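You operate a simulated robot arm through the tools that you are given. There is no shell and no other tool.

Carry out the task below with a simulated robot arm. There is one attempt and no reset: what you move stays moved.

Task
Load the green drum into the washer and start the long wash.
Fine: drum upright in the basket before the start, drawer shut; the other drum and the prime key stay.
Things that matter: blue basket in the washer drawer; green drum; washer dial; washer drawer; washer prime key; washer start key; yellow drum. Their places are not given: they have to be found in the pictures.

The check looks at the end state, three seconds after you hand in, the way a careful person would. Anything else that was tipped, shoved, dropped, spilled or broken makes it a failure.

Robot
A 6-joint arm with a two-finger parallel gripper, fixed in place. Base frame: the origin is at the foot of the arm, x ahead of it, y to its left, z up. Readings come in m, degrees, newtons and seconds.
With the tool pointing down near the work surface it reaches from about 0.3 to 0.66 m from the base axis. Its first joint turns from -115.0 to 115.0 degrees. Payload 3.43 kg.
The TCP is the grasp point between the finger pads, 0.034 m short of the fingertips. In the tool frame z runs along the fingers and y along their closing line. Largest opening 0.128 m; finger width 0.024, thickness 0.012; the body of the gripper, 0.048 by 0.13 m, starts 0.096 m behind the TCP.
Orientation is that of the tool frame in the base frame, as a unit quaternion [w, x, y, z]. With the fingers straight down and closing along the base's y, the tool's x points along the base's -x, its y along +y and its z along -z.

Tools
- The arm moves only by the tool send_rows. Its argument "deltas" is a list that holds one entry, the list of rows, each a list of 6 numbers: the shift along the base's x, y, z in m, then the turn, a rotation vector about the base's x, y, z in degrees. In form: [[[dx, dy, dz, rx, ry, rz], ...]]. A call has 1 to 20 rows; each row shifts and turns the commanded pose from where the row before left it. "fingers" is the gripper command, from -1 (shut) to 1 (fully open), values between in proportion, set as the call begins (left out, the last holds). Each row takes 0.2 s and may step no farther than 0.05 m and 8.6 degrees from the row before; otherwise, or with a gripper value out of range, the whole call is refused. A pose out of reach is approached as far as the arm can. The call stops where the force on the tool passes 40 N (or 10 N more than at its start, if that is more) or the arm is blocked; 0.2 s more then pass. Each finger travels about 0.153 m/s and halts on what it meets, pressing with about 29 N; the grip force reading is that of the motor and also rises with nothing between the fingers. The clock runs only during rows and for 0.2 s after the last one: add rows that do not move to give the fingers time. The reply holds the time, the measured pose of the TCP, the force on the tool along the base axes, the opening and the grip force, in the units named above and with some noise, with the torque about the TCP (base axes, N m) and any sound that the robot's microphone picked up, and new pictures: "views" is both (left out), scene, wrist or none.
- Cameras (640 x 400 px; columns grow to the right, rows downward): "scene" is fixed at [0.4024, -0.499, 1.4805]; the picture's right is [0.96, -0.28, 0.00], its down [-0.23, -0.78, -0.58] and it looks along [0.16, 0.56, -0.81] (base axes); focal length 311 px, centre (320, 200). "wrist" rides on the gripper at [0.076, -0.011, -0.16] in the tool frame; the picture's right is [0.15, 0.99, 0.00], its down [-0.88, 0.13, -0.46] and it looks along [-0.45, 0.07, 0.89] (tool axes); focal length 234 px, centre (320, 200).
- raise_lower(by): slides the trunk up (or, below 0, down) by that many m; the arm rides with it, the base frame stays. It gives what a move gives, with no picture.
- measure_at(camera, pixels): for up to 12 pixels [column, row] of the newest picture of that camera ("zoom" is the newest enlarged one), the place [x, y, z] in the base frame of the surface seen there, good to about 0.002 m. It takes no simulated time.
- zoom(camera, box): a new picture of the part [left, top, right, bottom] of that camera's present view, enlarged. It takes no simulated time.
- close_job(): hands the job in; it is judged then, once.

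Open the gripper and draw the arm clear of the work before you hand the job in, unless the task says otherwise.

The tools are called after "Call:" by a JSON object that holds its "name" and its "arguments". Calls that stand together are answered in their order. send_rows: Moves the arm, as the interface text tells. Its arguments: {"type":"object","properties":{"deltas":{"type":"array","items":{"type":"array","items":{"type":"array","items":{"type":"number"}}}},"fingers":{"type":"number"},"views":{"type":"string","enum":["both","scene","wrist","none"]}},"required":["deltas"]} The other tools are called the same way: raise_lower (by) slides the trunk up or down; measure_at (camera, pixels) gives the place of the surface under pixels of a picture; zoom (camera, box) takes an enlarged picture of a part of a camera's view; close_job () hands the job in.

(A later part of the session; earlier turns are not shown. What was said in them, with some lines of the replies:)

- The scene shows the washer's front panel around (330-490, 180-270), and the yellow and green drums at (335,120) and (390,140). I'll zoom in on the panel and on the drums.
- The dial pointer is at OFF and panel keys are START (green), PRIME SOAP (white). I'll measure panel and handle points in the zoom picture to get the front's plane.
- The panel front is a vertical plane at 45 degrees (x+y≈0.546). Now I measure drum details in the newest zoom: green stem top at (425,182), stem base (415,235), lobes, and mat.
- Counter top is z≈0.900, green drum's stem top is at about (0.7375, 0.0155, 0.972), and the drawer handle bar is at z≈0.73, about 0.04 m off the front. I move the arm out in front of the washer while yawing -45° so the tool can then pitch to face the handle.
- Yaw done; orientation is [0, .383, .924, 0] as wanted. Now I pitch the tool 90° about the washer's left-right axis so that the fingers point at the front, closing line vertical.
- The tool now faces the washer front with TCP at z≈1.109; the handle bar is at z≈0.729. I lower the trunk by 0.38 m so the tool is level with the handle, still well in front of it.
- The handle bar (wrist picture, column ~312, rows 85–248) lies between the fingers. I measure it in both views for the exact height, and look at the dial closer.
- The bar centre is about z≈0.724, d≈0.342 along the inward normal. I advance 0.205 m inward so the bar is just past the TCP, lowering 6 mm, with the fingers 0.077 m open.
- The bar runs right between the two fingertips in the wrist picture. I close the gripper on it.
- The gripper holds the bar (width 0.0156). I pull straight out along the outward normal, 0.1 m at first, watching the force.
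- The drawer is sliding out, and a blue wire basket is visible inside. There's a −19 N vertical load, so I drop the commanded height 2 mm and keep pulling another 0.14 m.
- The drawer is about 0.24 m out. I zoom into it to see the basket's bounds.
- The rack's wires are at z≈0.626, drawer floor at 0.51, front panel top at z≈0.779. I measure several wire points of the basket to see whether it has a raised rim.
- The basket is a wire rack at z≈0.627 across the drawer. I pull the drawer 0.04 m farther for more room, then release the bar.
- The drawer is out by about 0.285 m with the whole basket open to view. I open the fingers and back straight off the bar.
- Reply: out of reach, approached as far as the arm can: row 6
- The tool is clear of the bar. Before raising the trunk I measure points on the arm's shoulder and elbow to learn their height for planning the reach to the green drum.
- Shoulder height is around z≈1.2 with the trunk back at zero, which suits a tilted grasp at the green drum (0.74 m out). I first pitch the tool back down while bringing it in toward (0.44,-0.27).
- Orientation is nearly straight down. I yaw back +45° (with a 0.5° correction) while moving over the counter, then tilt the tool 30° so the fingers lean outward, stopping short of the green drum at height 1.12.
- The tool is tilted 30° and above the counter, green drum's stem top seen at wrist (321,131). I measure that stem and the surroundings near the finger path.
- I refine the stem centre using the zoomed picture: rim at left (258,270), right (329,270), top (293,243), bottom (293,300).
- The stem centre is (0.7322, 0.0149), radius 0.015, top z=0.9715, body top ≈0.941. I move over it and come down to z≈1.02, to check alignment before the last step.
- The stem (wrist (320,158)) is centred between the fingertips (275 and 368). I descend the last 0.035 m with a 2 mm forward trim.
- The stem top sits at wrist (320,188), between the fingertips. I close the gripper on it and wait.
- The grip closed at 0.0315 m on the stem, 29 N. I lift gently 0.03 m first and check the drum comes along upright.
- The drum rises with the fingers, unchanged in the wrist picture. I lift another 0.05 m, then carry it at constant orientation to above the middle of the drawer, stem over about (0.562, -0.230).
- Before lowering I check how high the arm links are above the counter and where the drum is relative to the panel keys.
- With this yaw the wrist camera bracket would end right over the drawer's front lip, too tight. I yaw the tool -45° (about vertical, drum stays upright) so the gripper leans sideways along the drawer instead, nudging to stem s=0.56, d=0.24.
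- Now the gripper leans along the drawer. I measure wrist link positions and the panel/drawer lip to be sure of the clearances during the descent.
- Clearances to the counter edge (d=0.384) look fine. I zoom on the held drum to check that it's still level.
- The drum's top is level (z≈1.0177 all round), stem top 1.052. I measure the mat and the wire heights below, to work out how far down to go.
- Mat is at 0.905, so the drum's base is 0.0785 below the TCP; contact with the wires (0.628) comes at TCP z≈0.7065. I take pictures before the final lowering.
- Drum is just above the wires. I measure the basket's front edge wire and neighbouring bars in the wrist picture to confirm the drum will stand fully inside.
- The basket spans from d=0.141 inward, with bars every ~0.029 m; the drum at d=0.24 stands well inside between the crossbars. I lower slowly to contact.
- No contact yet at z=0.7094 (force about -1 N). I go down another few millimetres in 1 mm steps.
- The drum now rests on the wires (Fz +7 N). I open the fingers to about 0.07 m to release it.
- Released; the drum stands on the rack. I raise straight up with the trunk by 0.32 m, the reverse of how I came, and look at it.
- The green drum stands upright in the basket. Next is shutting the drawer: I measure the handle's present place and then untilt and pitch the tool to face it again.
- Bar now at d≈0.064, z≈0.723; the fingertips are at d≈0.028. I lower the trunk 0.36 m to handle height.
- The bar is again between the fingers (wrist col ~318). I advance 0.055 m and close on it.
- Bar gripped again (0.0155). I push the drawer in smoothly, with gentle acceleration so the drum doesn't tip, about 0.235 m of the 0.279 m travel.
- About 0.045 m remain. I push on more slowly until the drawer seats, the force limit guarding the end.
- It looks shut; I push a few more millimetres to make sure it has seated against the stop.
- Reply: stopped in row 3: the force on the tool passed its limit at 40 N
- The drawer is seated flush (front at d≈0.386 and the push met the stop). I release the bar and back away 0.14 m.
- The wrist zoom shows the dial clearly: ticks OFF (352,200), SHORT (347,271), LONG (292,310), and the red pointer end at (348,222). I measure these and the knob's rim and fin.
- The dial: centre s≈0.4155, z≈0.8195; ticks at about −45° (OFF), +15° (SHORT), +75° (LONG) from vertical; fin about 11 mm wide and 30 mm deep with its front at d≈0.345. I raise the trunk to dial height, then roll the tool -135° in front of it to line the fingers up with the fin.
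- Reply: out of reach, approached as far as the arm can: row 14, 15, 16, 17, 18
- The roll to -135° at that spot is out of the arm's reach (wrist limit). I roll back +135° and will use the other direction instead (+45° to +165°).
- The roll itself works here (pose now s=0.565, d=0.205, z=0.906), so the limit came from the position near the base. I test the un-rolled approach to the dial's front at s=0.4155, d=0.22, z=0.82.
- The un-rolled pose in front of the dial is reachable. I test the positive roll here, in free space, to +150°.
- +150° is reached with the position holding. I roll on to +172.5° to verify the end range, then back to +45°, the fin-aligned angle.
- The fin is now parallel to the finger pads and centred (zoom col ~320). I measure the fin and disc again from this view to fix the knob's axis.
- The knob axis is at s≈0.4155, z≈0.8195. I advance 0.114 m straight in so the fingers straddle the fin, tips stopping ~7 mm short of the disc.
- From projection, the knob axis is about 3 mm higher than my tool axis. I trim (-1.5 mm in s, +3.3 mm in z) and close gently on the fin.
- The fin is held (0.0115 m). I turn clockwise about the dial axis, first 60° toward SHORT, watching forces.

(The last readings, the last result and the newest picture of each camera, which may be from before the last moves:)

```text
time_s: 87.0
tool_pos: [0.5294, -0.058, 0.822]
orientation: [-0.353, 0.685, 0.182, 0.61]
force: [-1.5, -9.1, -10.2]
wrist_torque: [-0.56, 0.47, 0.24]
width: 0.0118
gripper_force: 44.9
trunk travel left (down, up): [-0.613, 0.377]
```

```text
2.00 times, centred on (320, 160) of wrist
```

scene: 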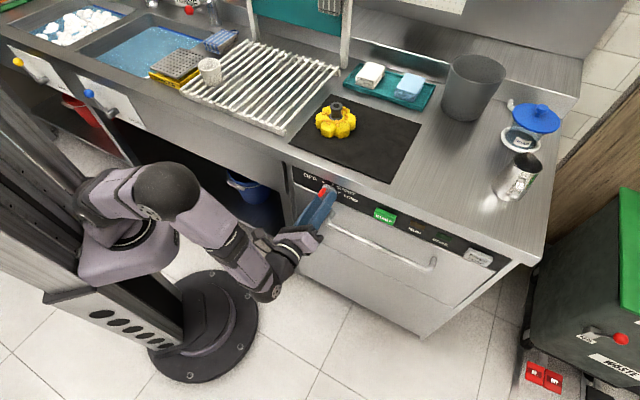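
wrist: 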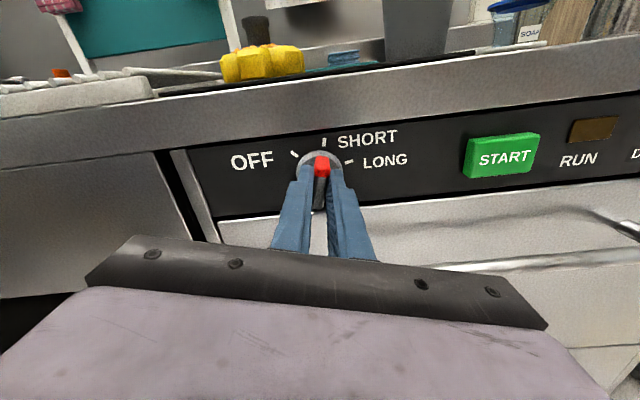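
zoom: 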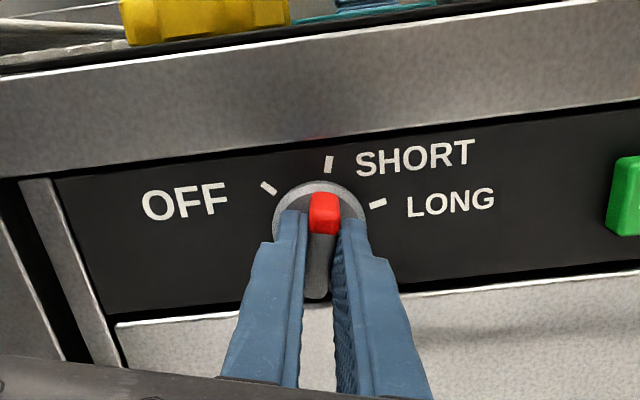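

The dial turned with the fingers and now points at SHORT. I continue another 60° to LONG, easing 1 mm down to relieve the side load.

Call:
{"name": "send_rows", "arguments": {"deltas": [[[0.0003, -0.0003, -0.001, 5.303, 5.303, 0], [0, 0, 0, 5.303, 5.303, 0], [0, 0, 0, 5.303, 5.303, 0], [0, 0, 0, 5.303, 5.303, 0], [0, 0, 0, 5.303, 5.303, 0], [0, 0, 0, 5.303, 5.303, 0], [0, 0, 0, 5.303, 5.303, 0], [0, 0, 0, 5.303, 5.303, 0]]], "views": "wrist"}}

Call:
{"name": "zoom", "arguments": {"camera": "wrist", "box": [220, 60, 420, 260]}}

```text
time_s: 88.8
tool_pos: [0.5304, -0.0591, 0.8206]
orientation: [-0.614, 0.683, -0.185, 0.35]
force: [4.7, -18.3, -7.1]
wrist_torque: [-0.23, -0.14, -0.22]
width: 0.012
gripper_force: 44.4
trunk travel left (down, up): [-0.613, 0.377]
```

wrist: 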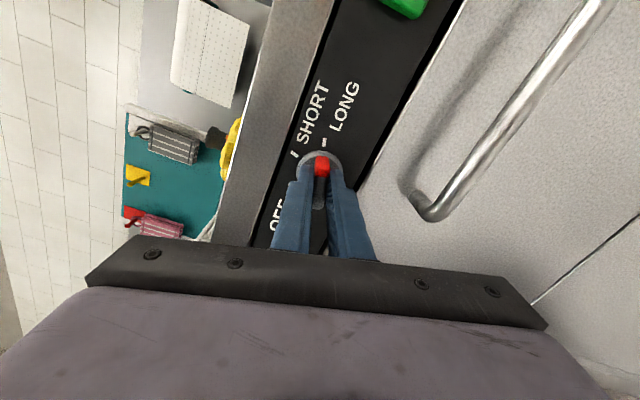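

```text
2.00 times, centred on (320, 160) of wrist
```

zoom: 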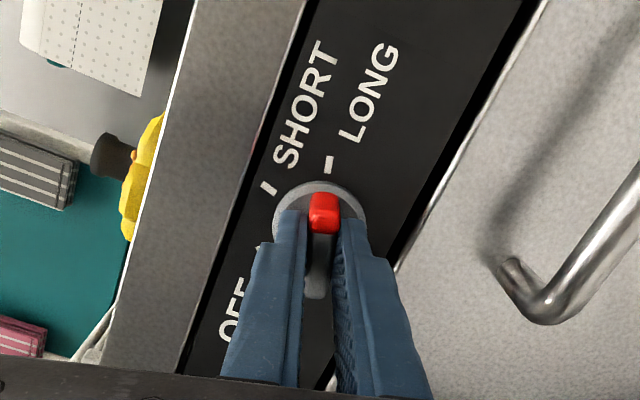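

The red end lines up with the LONG tick (roll ≈165°). I relieve the residual side load slightly, then open the fingers.

Call:
{"name": "send_rows", "arguments": {"deltas": [[[0.001, -0.001, -0.0005, 0, 0, 0]]], "views": "none"}}

Call:
{"name": "send_rows", "arguments": {"deltas": [[[0, 0, 0, 0, 0, 0], [0, 0, 0, 0, 0, 0]]], "fingers": -0.35, "views": "wrist"}}

Call:
{"name": "zoom", "arguments": {"camera": "wrist", "box": [220, 60, 420, 260]}}

```text
time_s: 89.2
tool_pos: [0.5301, -0.0589, 0.821]
orientation: [-0.613, 0.683, -0.183, 0.351]
force: [-2.9, -13.1, -7.1]
wrist_torque: [-0.1, -0.2, -1.58]
width: 0.012
gripper_force: 45.0
trunk travel left (down, up): [-0.613, 0.377]
```

```text
time_s: 89.8
tool_pos: [0.5306, -0.0577, 0.8214]
orientation: [-0.614, 0.683, -0.18, 0.352]
force: [-0.3, 0.5, 0.0]
wrist_torque: [0.04, 0.0, 0.03]
width: 0.0418
gripper_force: 0.1
trunk travel left (down, up): [-0.613, 0.377]
```

wrist: 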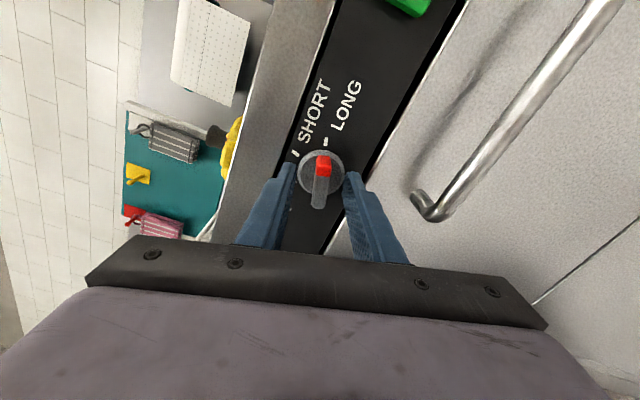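

```text
2.00 times, centred on (320, 160) of wrist
```

zoom: 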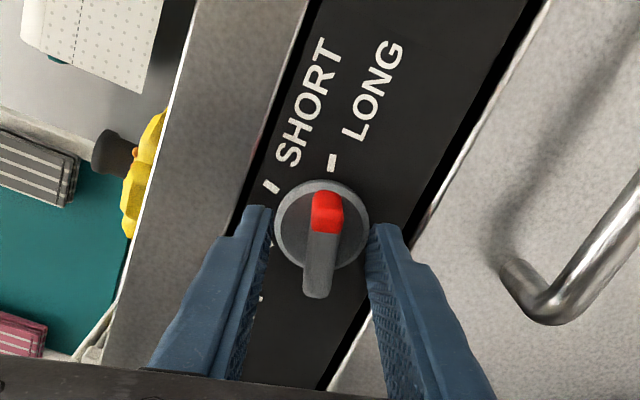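

The dial points to LONG. I back straight out 0.12 m, leaving the dial untouched.

Call:
{"name": "send_rows", "arguments": {"deltas": [[[-0.007, -0.007, 0, 0, 0, 0], [-0.014, -0.014, 0, 0, 0, 0], [-0.021, -0.021, 0, 0, 0, 0], [-0.021, -0.021, 0, 0, 0, 0], [-0.022, -0.022, 0, 0, 0, 0]]], "views": "both"}}

Call:
{"name": "zoom", "arguments": {"camera": "scene", "box": [280, 160, 520, 310]}}

```text
time_s: 91.0
tool_pos: [0.4444, -0.1432, 0.8205]
orientation: [-0.613, 0.684, -0.183, 0.351]
force: [-0.1, 0.3, 0.2]
wrist_torque: [0.01, 0.01, -0.02]
width: 0.0418
gripper_force: 0.1
trunk travel left (down, up): [-0.613, 0.377]
```

scene: 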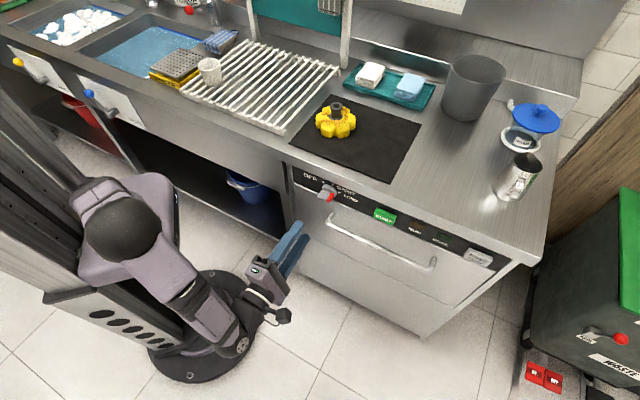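
wrist: 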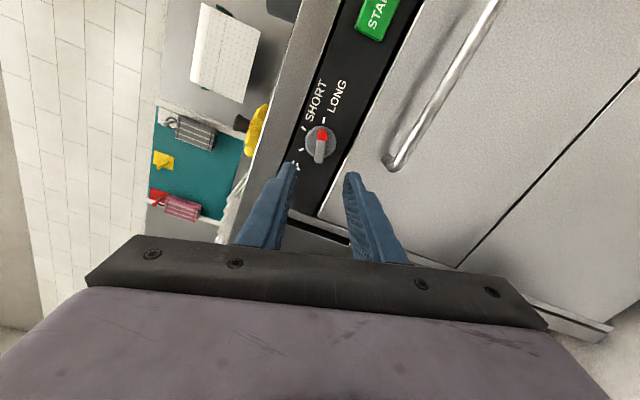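

```text
2.67 times, centred on (400, 235) of scene
```

zoom: 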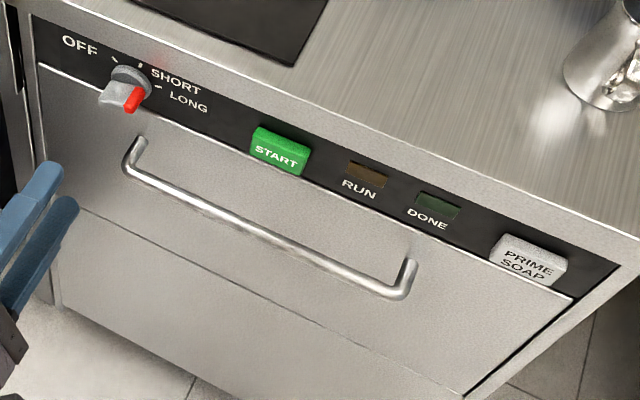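

Scene zoom confirms dial on LONG, drawer shut, lamps dark. I shut the fingers and roll back to level while moving sideways to stand in front of START (s≈0.578, z≈0.8275).

Call:
{"name": "send_rows", "arguments": {"deltas": [[[0.0067, -0.00479, 0.00035, -5.834, -5.834, 0], [0.0067, -0.00479, 0.00035, -5.834, -5.834, 0], [0.0067, -0.00479, 0.00035, -5.834, -5.834, 0], [0.0067, -0.00479, 0.00035, -5.834, -5.834, 0], [0.0067, -0.00479, 0.00035, -5.834, -5.834, 0], [0.0067, -0.00479, 0.00035, -5.834, -5.834, 0], [0.0067, -0.00479, 0.00035, -5.834, -5.834, 0], [0.0067, -0.00479, 0.00035, -5.834, -5.834, 0], [0.0067, -0.00479, 0.00035, -5.834, -5.834, 0], [0.0067, -0.00479, 0.00035, -5.834, -5.834, 0], [0.0067, -0.00479, 0.00035, -5.834, -5.834, 0], [0.0067, -0.00479, 0.00035, -5.834, -5.834, 0], [0.0067, -0.00479, 0.00035, -5.834, -5.834, 0], [0.0067, -0.00479, 0.00035, -5.834, -5.834, 0], [0.0067, -0.00479, 0.00035, -5.834, -5.834, 0], [0.0067, -0.00479, 0.00035, -5.834, -5.834, 0], [0.0067, -0.00479, 0.00035, -5.834, -5.834, 0], [0.0067, -0.00479, 0.00035, -5.834, -5.834, 0], [0.0067, -0.00479, 0.00035, -5.834, -5.834, 0], [0.0067, -0.00479, 0.00035, -5.834, -5.834, 0]]], "fingers": -1, "views": "both"}}

Call:
{"name": "zoom", "arguments": {"camera": "wrist", "box": [240, 60, 440, 260]}}

```text
time_s: 95.2
tool_pos: [0.5799, -0.2393, 0.8282]
orientation: [0.271, 0.273, 0.653, 0.653]
force: [-1.2, -0.3, -0.9]
wrist_torque: [0.0, -0.03, -0.01]
width: 0.0
gripper_force: 29.1
trunk travel left (down, up): [-0.613, 0.377]
```

scene: 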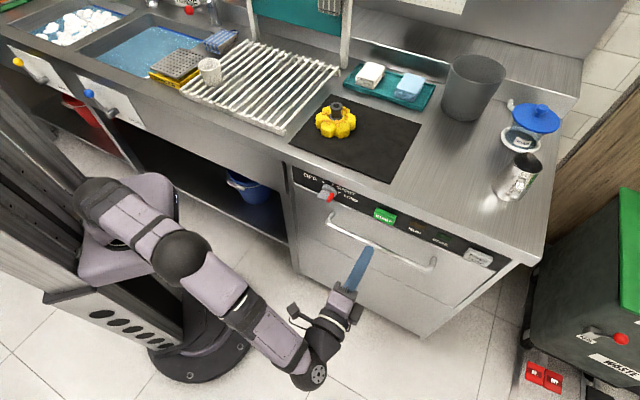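
wrist: 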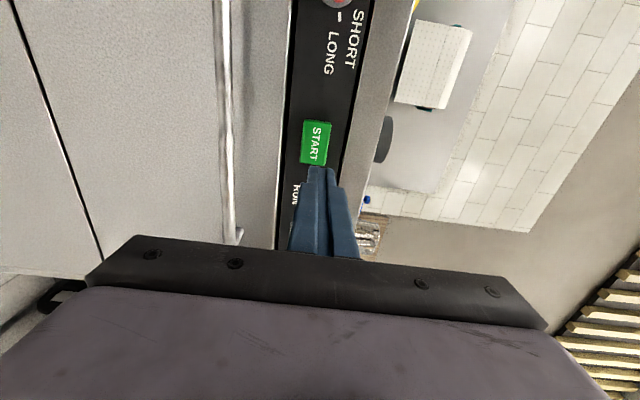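

```text
2.00 times, centred on (340, 160) of wrist
```

zoom: 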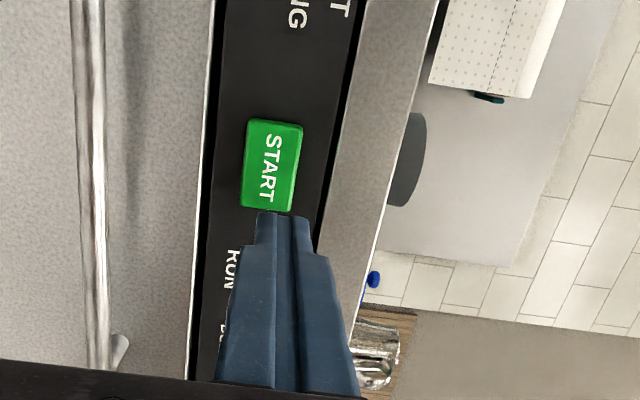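

START's face is seen at zoom corners (250,122)–(293,208). I measure its face to set the pressing point.

Call:
{"name": "measure_at", "arguments": {"camera": "zoom", "pixels": [[253, 130], [293, 135], [288, 203], [250, 197], [270, 165], [270, 145], [268, 190], [225, 165], [325, 165]]}}

```text
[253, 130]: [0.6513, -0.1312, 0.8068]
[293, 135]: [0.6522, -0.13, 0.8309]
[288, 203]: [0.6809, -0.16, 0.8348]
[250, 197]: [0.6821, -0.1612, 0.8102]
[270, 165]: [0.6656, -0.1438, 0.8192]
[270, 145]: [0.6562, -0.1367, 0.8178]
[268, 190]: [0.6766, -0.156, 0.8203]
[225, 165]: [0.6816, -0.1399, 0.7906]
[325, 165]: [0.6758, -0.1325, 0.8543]
```

The key's face centre is s≈0.5745, z≈0.8205, d≈0.368. I shift to that line and approach until the closed tips are about 8 mm short of it.

Call:
{"name": "send_rows", "arguments": {"deltas": [[[-0.0035, 0.0035, -0.0077, 0, 0, 0], [0.012, 0.012, 0, 0, 0, 0], [0.012, 0.012, 0, 0, 0, 0], [0.012, 0.012, 0, 0, 0, 0], [0.012, 0.012, 0, 0, 0, 0], [0.012, 0.012, 0, 0, 0, 0], [0, 0, 0, 0, 0, 0]]], "views": "both"}}

Call:
{"name": "zoom", "arguments": {"camera": "wrist", "box": [240, 80, 400, 240]}}

```text
time_s: 96.8
tool_pos: [0.6364, -0.1748, 0.8207]
orientation: [0.271, 0.272, 0.653, 0.653]
force: [1.0, 0.3, -0.4]
wrist_torque: [0.01, 0.0, 0.0]
width: 0.0
gripper_force: 28.8
trunk travel left (down, up): [-0.613, 0.377]
```

scene: 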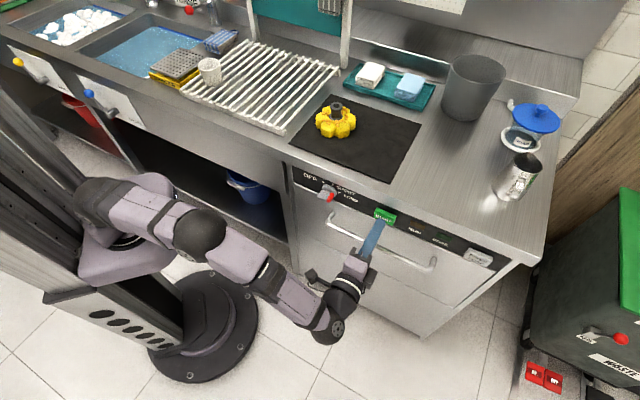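
wrist: 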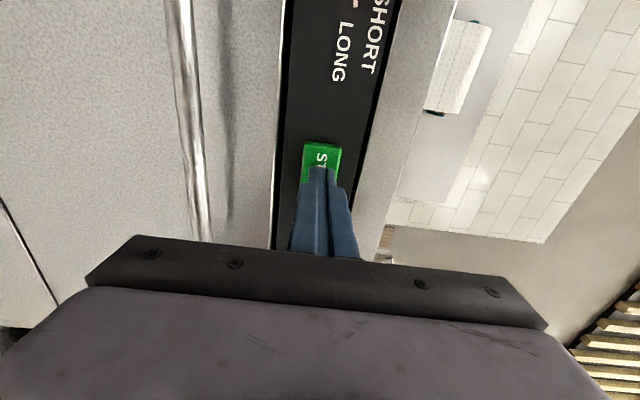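

```text
2.50 times, centred on (320, 160) of wrist
```

zoom: 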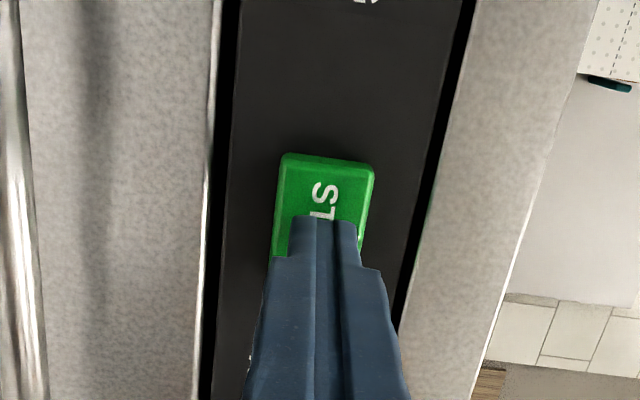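

The tips are centred on START, ~8 mm off. I press in slow 2 mm steps; the force limit will stop it at the bottom of the key's travel.

Call:
{"name": "send_rows", "arguments": {"deltas": [[[0.002, 0.002, 0, 0, 0, 0], [0.002, 0.002, 0, 0, 0, 0], [0.0015, 0.0015, 0, 0, 0, 0], [0.0015, 0.0015, 0, 0, 0, 0], [0.0015, 0.0015, 0, 0, 0, 0], [0.0015, 0.0015, 0, 0, 0, 0], [0.0015, 0.0015, 0, 0, 0, 0]]], "views": "both"}}

Call:
{"name": "zoom", "arguments": {"camera": "scene", "box": [280, 160, 520, 310]}}

```text
time_s: 98.4
tool_pos: [0.6469, -0.1642, 0.8206]
orientation: [0.272, 0.273, 0.652, 0.653]
force: [-1.8, -2.3, -1.8]
wrist_torque: [-0.02, 0.02, 0.07]
width: 0.0
gripper_force: 28.9
trunk travel left (down, up): [-0.613, 0.377]
heard: click
```

scene: 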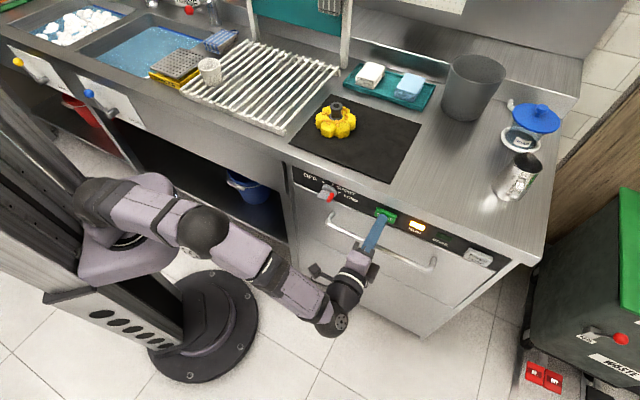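
wrist: 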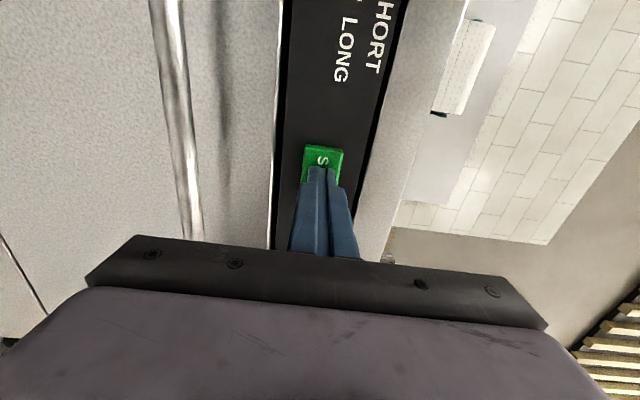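

```text
2.67 times, centred on (400, 235) of scene
```

zoom: 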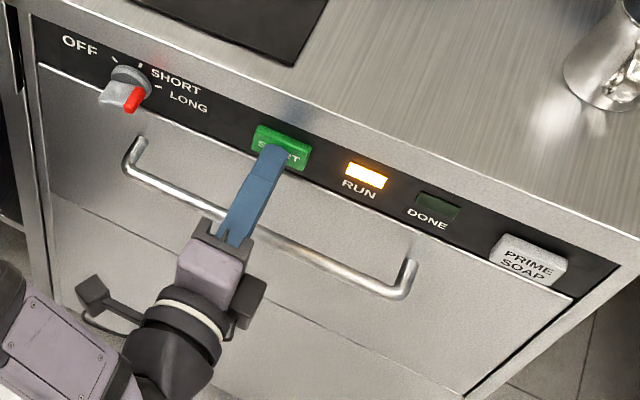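

A click was heard and the RUN lamp is lit. I draw straight back 0.15 m from the key.

Call:
{"name": "send_rows", "arguments": {"deltas": [[[-0.006, -0.006, 0, 0, 0, 0], [-0.012, -0.012, 0, 0, 0, 0], [-0.022, -0.022, 0, 0, 0, 0], [-0.022, -0.022, 0, 0, 0, 0], [-0.022, -0.022, 0, 0, 0, 0], [-0.022, -0.022, 0, 0, 0, 0]]], "views": "both"}}

Call:
{"name": "zoom", "arguments": {"camera": "scene", "box": [280, 160, 520, 310]}}

```text
time_s: 99.8
tool_pos: [0.5407, -0.2691, 0.8193]
orientation: [0.272, 0.272, 0.653, 0.653]
force: [-0.2, 0.2, 0.6]
wrist_torque: [-0.03, -0.02, -0.01]
width: 0.0
gripper_force: 28.8
trunk travel left (down, up): [-0.613, 0.377]
```

scene: 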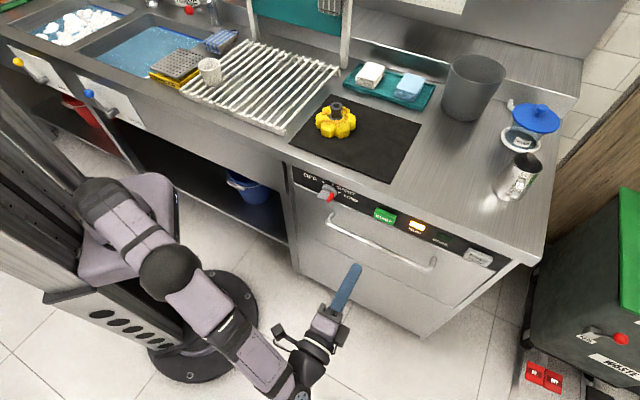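
wrist: 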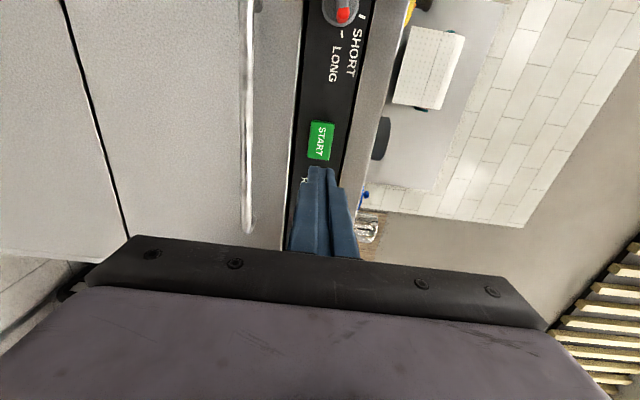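

```text
2.67 times, centred on (400, 235) of scene
```

zoom: 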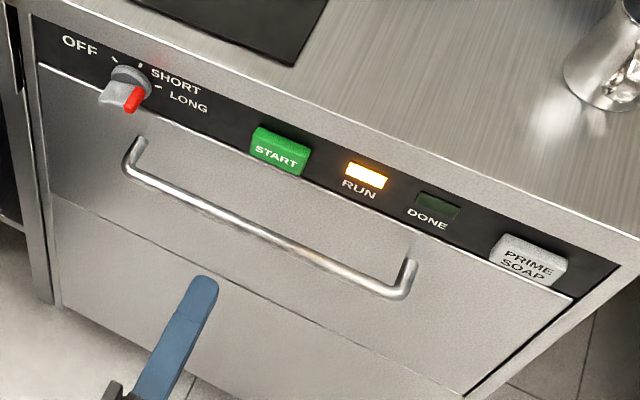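

RUN stays lit, dial on LONG, drawer shut, prime key untouched. I open the gripper and draw back a bit more, clear of the washer.

Call:
{"name": "send_rows", "arguments": {"deltas": [[[-0.02, -0.02, 0, 0, 0, 0], [-0.02, -0.02, 0, 0, 0, 0], [-0.02, -0.02, 0, 0, 0, 0], [0, 0, 0, 0, 0, 0], [0, 0, 0, 0, 0, 0], [0, 0, 0, 0, 0, 0]]], "fingers": 0.6, "views": "both"}}

Call:
{"name": "zoom", "arguments": {"camera": "scene", "box": [280, 80, 520, 310]}}

```text
time_s: 101.2
tool_pos: [0.4824, -0.3284, 0.8201]
orientation: [0.271, 0.272, 0.653, 0.653]
force: [0.1, -0.4, 1.3]
wrist_torque: [0.02, 0.01, 0.0]
width: 0.1021
gripper_force: 0.0
trunk travel left (down, up): [-0.613, 0.377]
```

scene: 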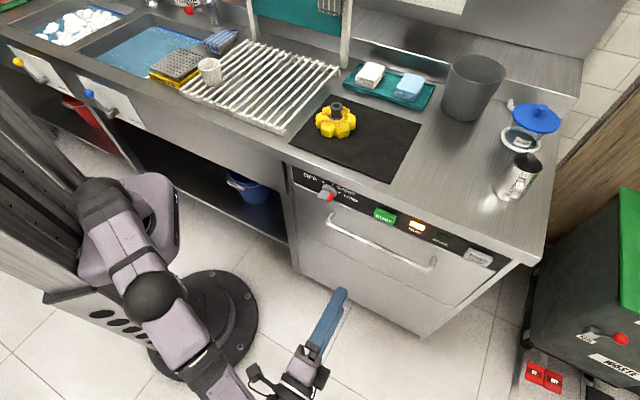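
wrist: 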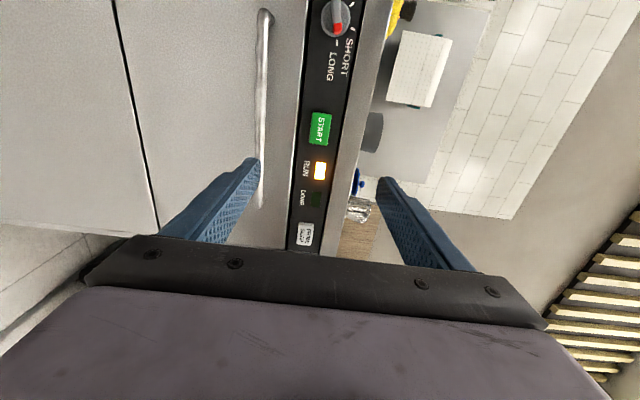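

```text
1.74 times, centred on (400, 195) of scene
```

zoom: 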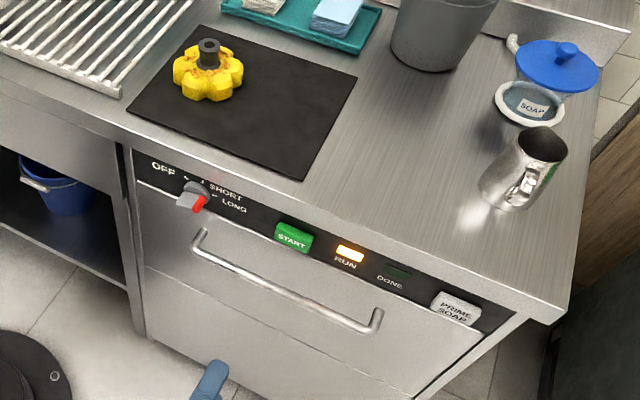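

Everything is as asked: the drum is in the shut drawer, the dial is on LONG, RUN is lit, the yellow drum and prime key are untouched, and the arm is clear with its gripper open. I hand the job in.

Call:
{"name": "close_job", "arguments": {}}

```text
The job is handed in.
```

The green drum is in the washer and the long wash is running. I've handed the job in, but I don't have the result of the check.

- **Drum:** I set it upright on the blue basket's wires and saw it standing there before closing the drawer. I couldn't see inside afterwards, but I pushed the drawer in slowly so it wouldn't tip.
- **Drawer:** it is shut, flush with the washer front and pushed in until it met its stop.
- **Wash:** the dial points at LONG. I pressed START once and heard a click, and the RUN lamp came on and was still lit just before I handed in.
- **Untouched:** the yellow drum is still on its mat, and I didn't touch the prime key. Nothing else on the counter looked moved.
- **Arm:** it is clear of the washer with the gripper open.
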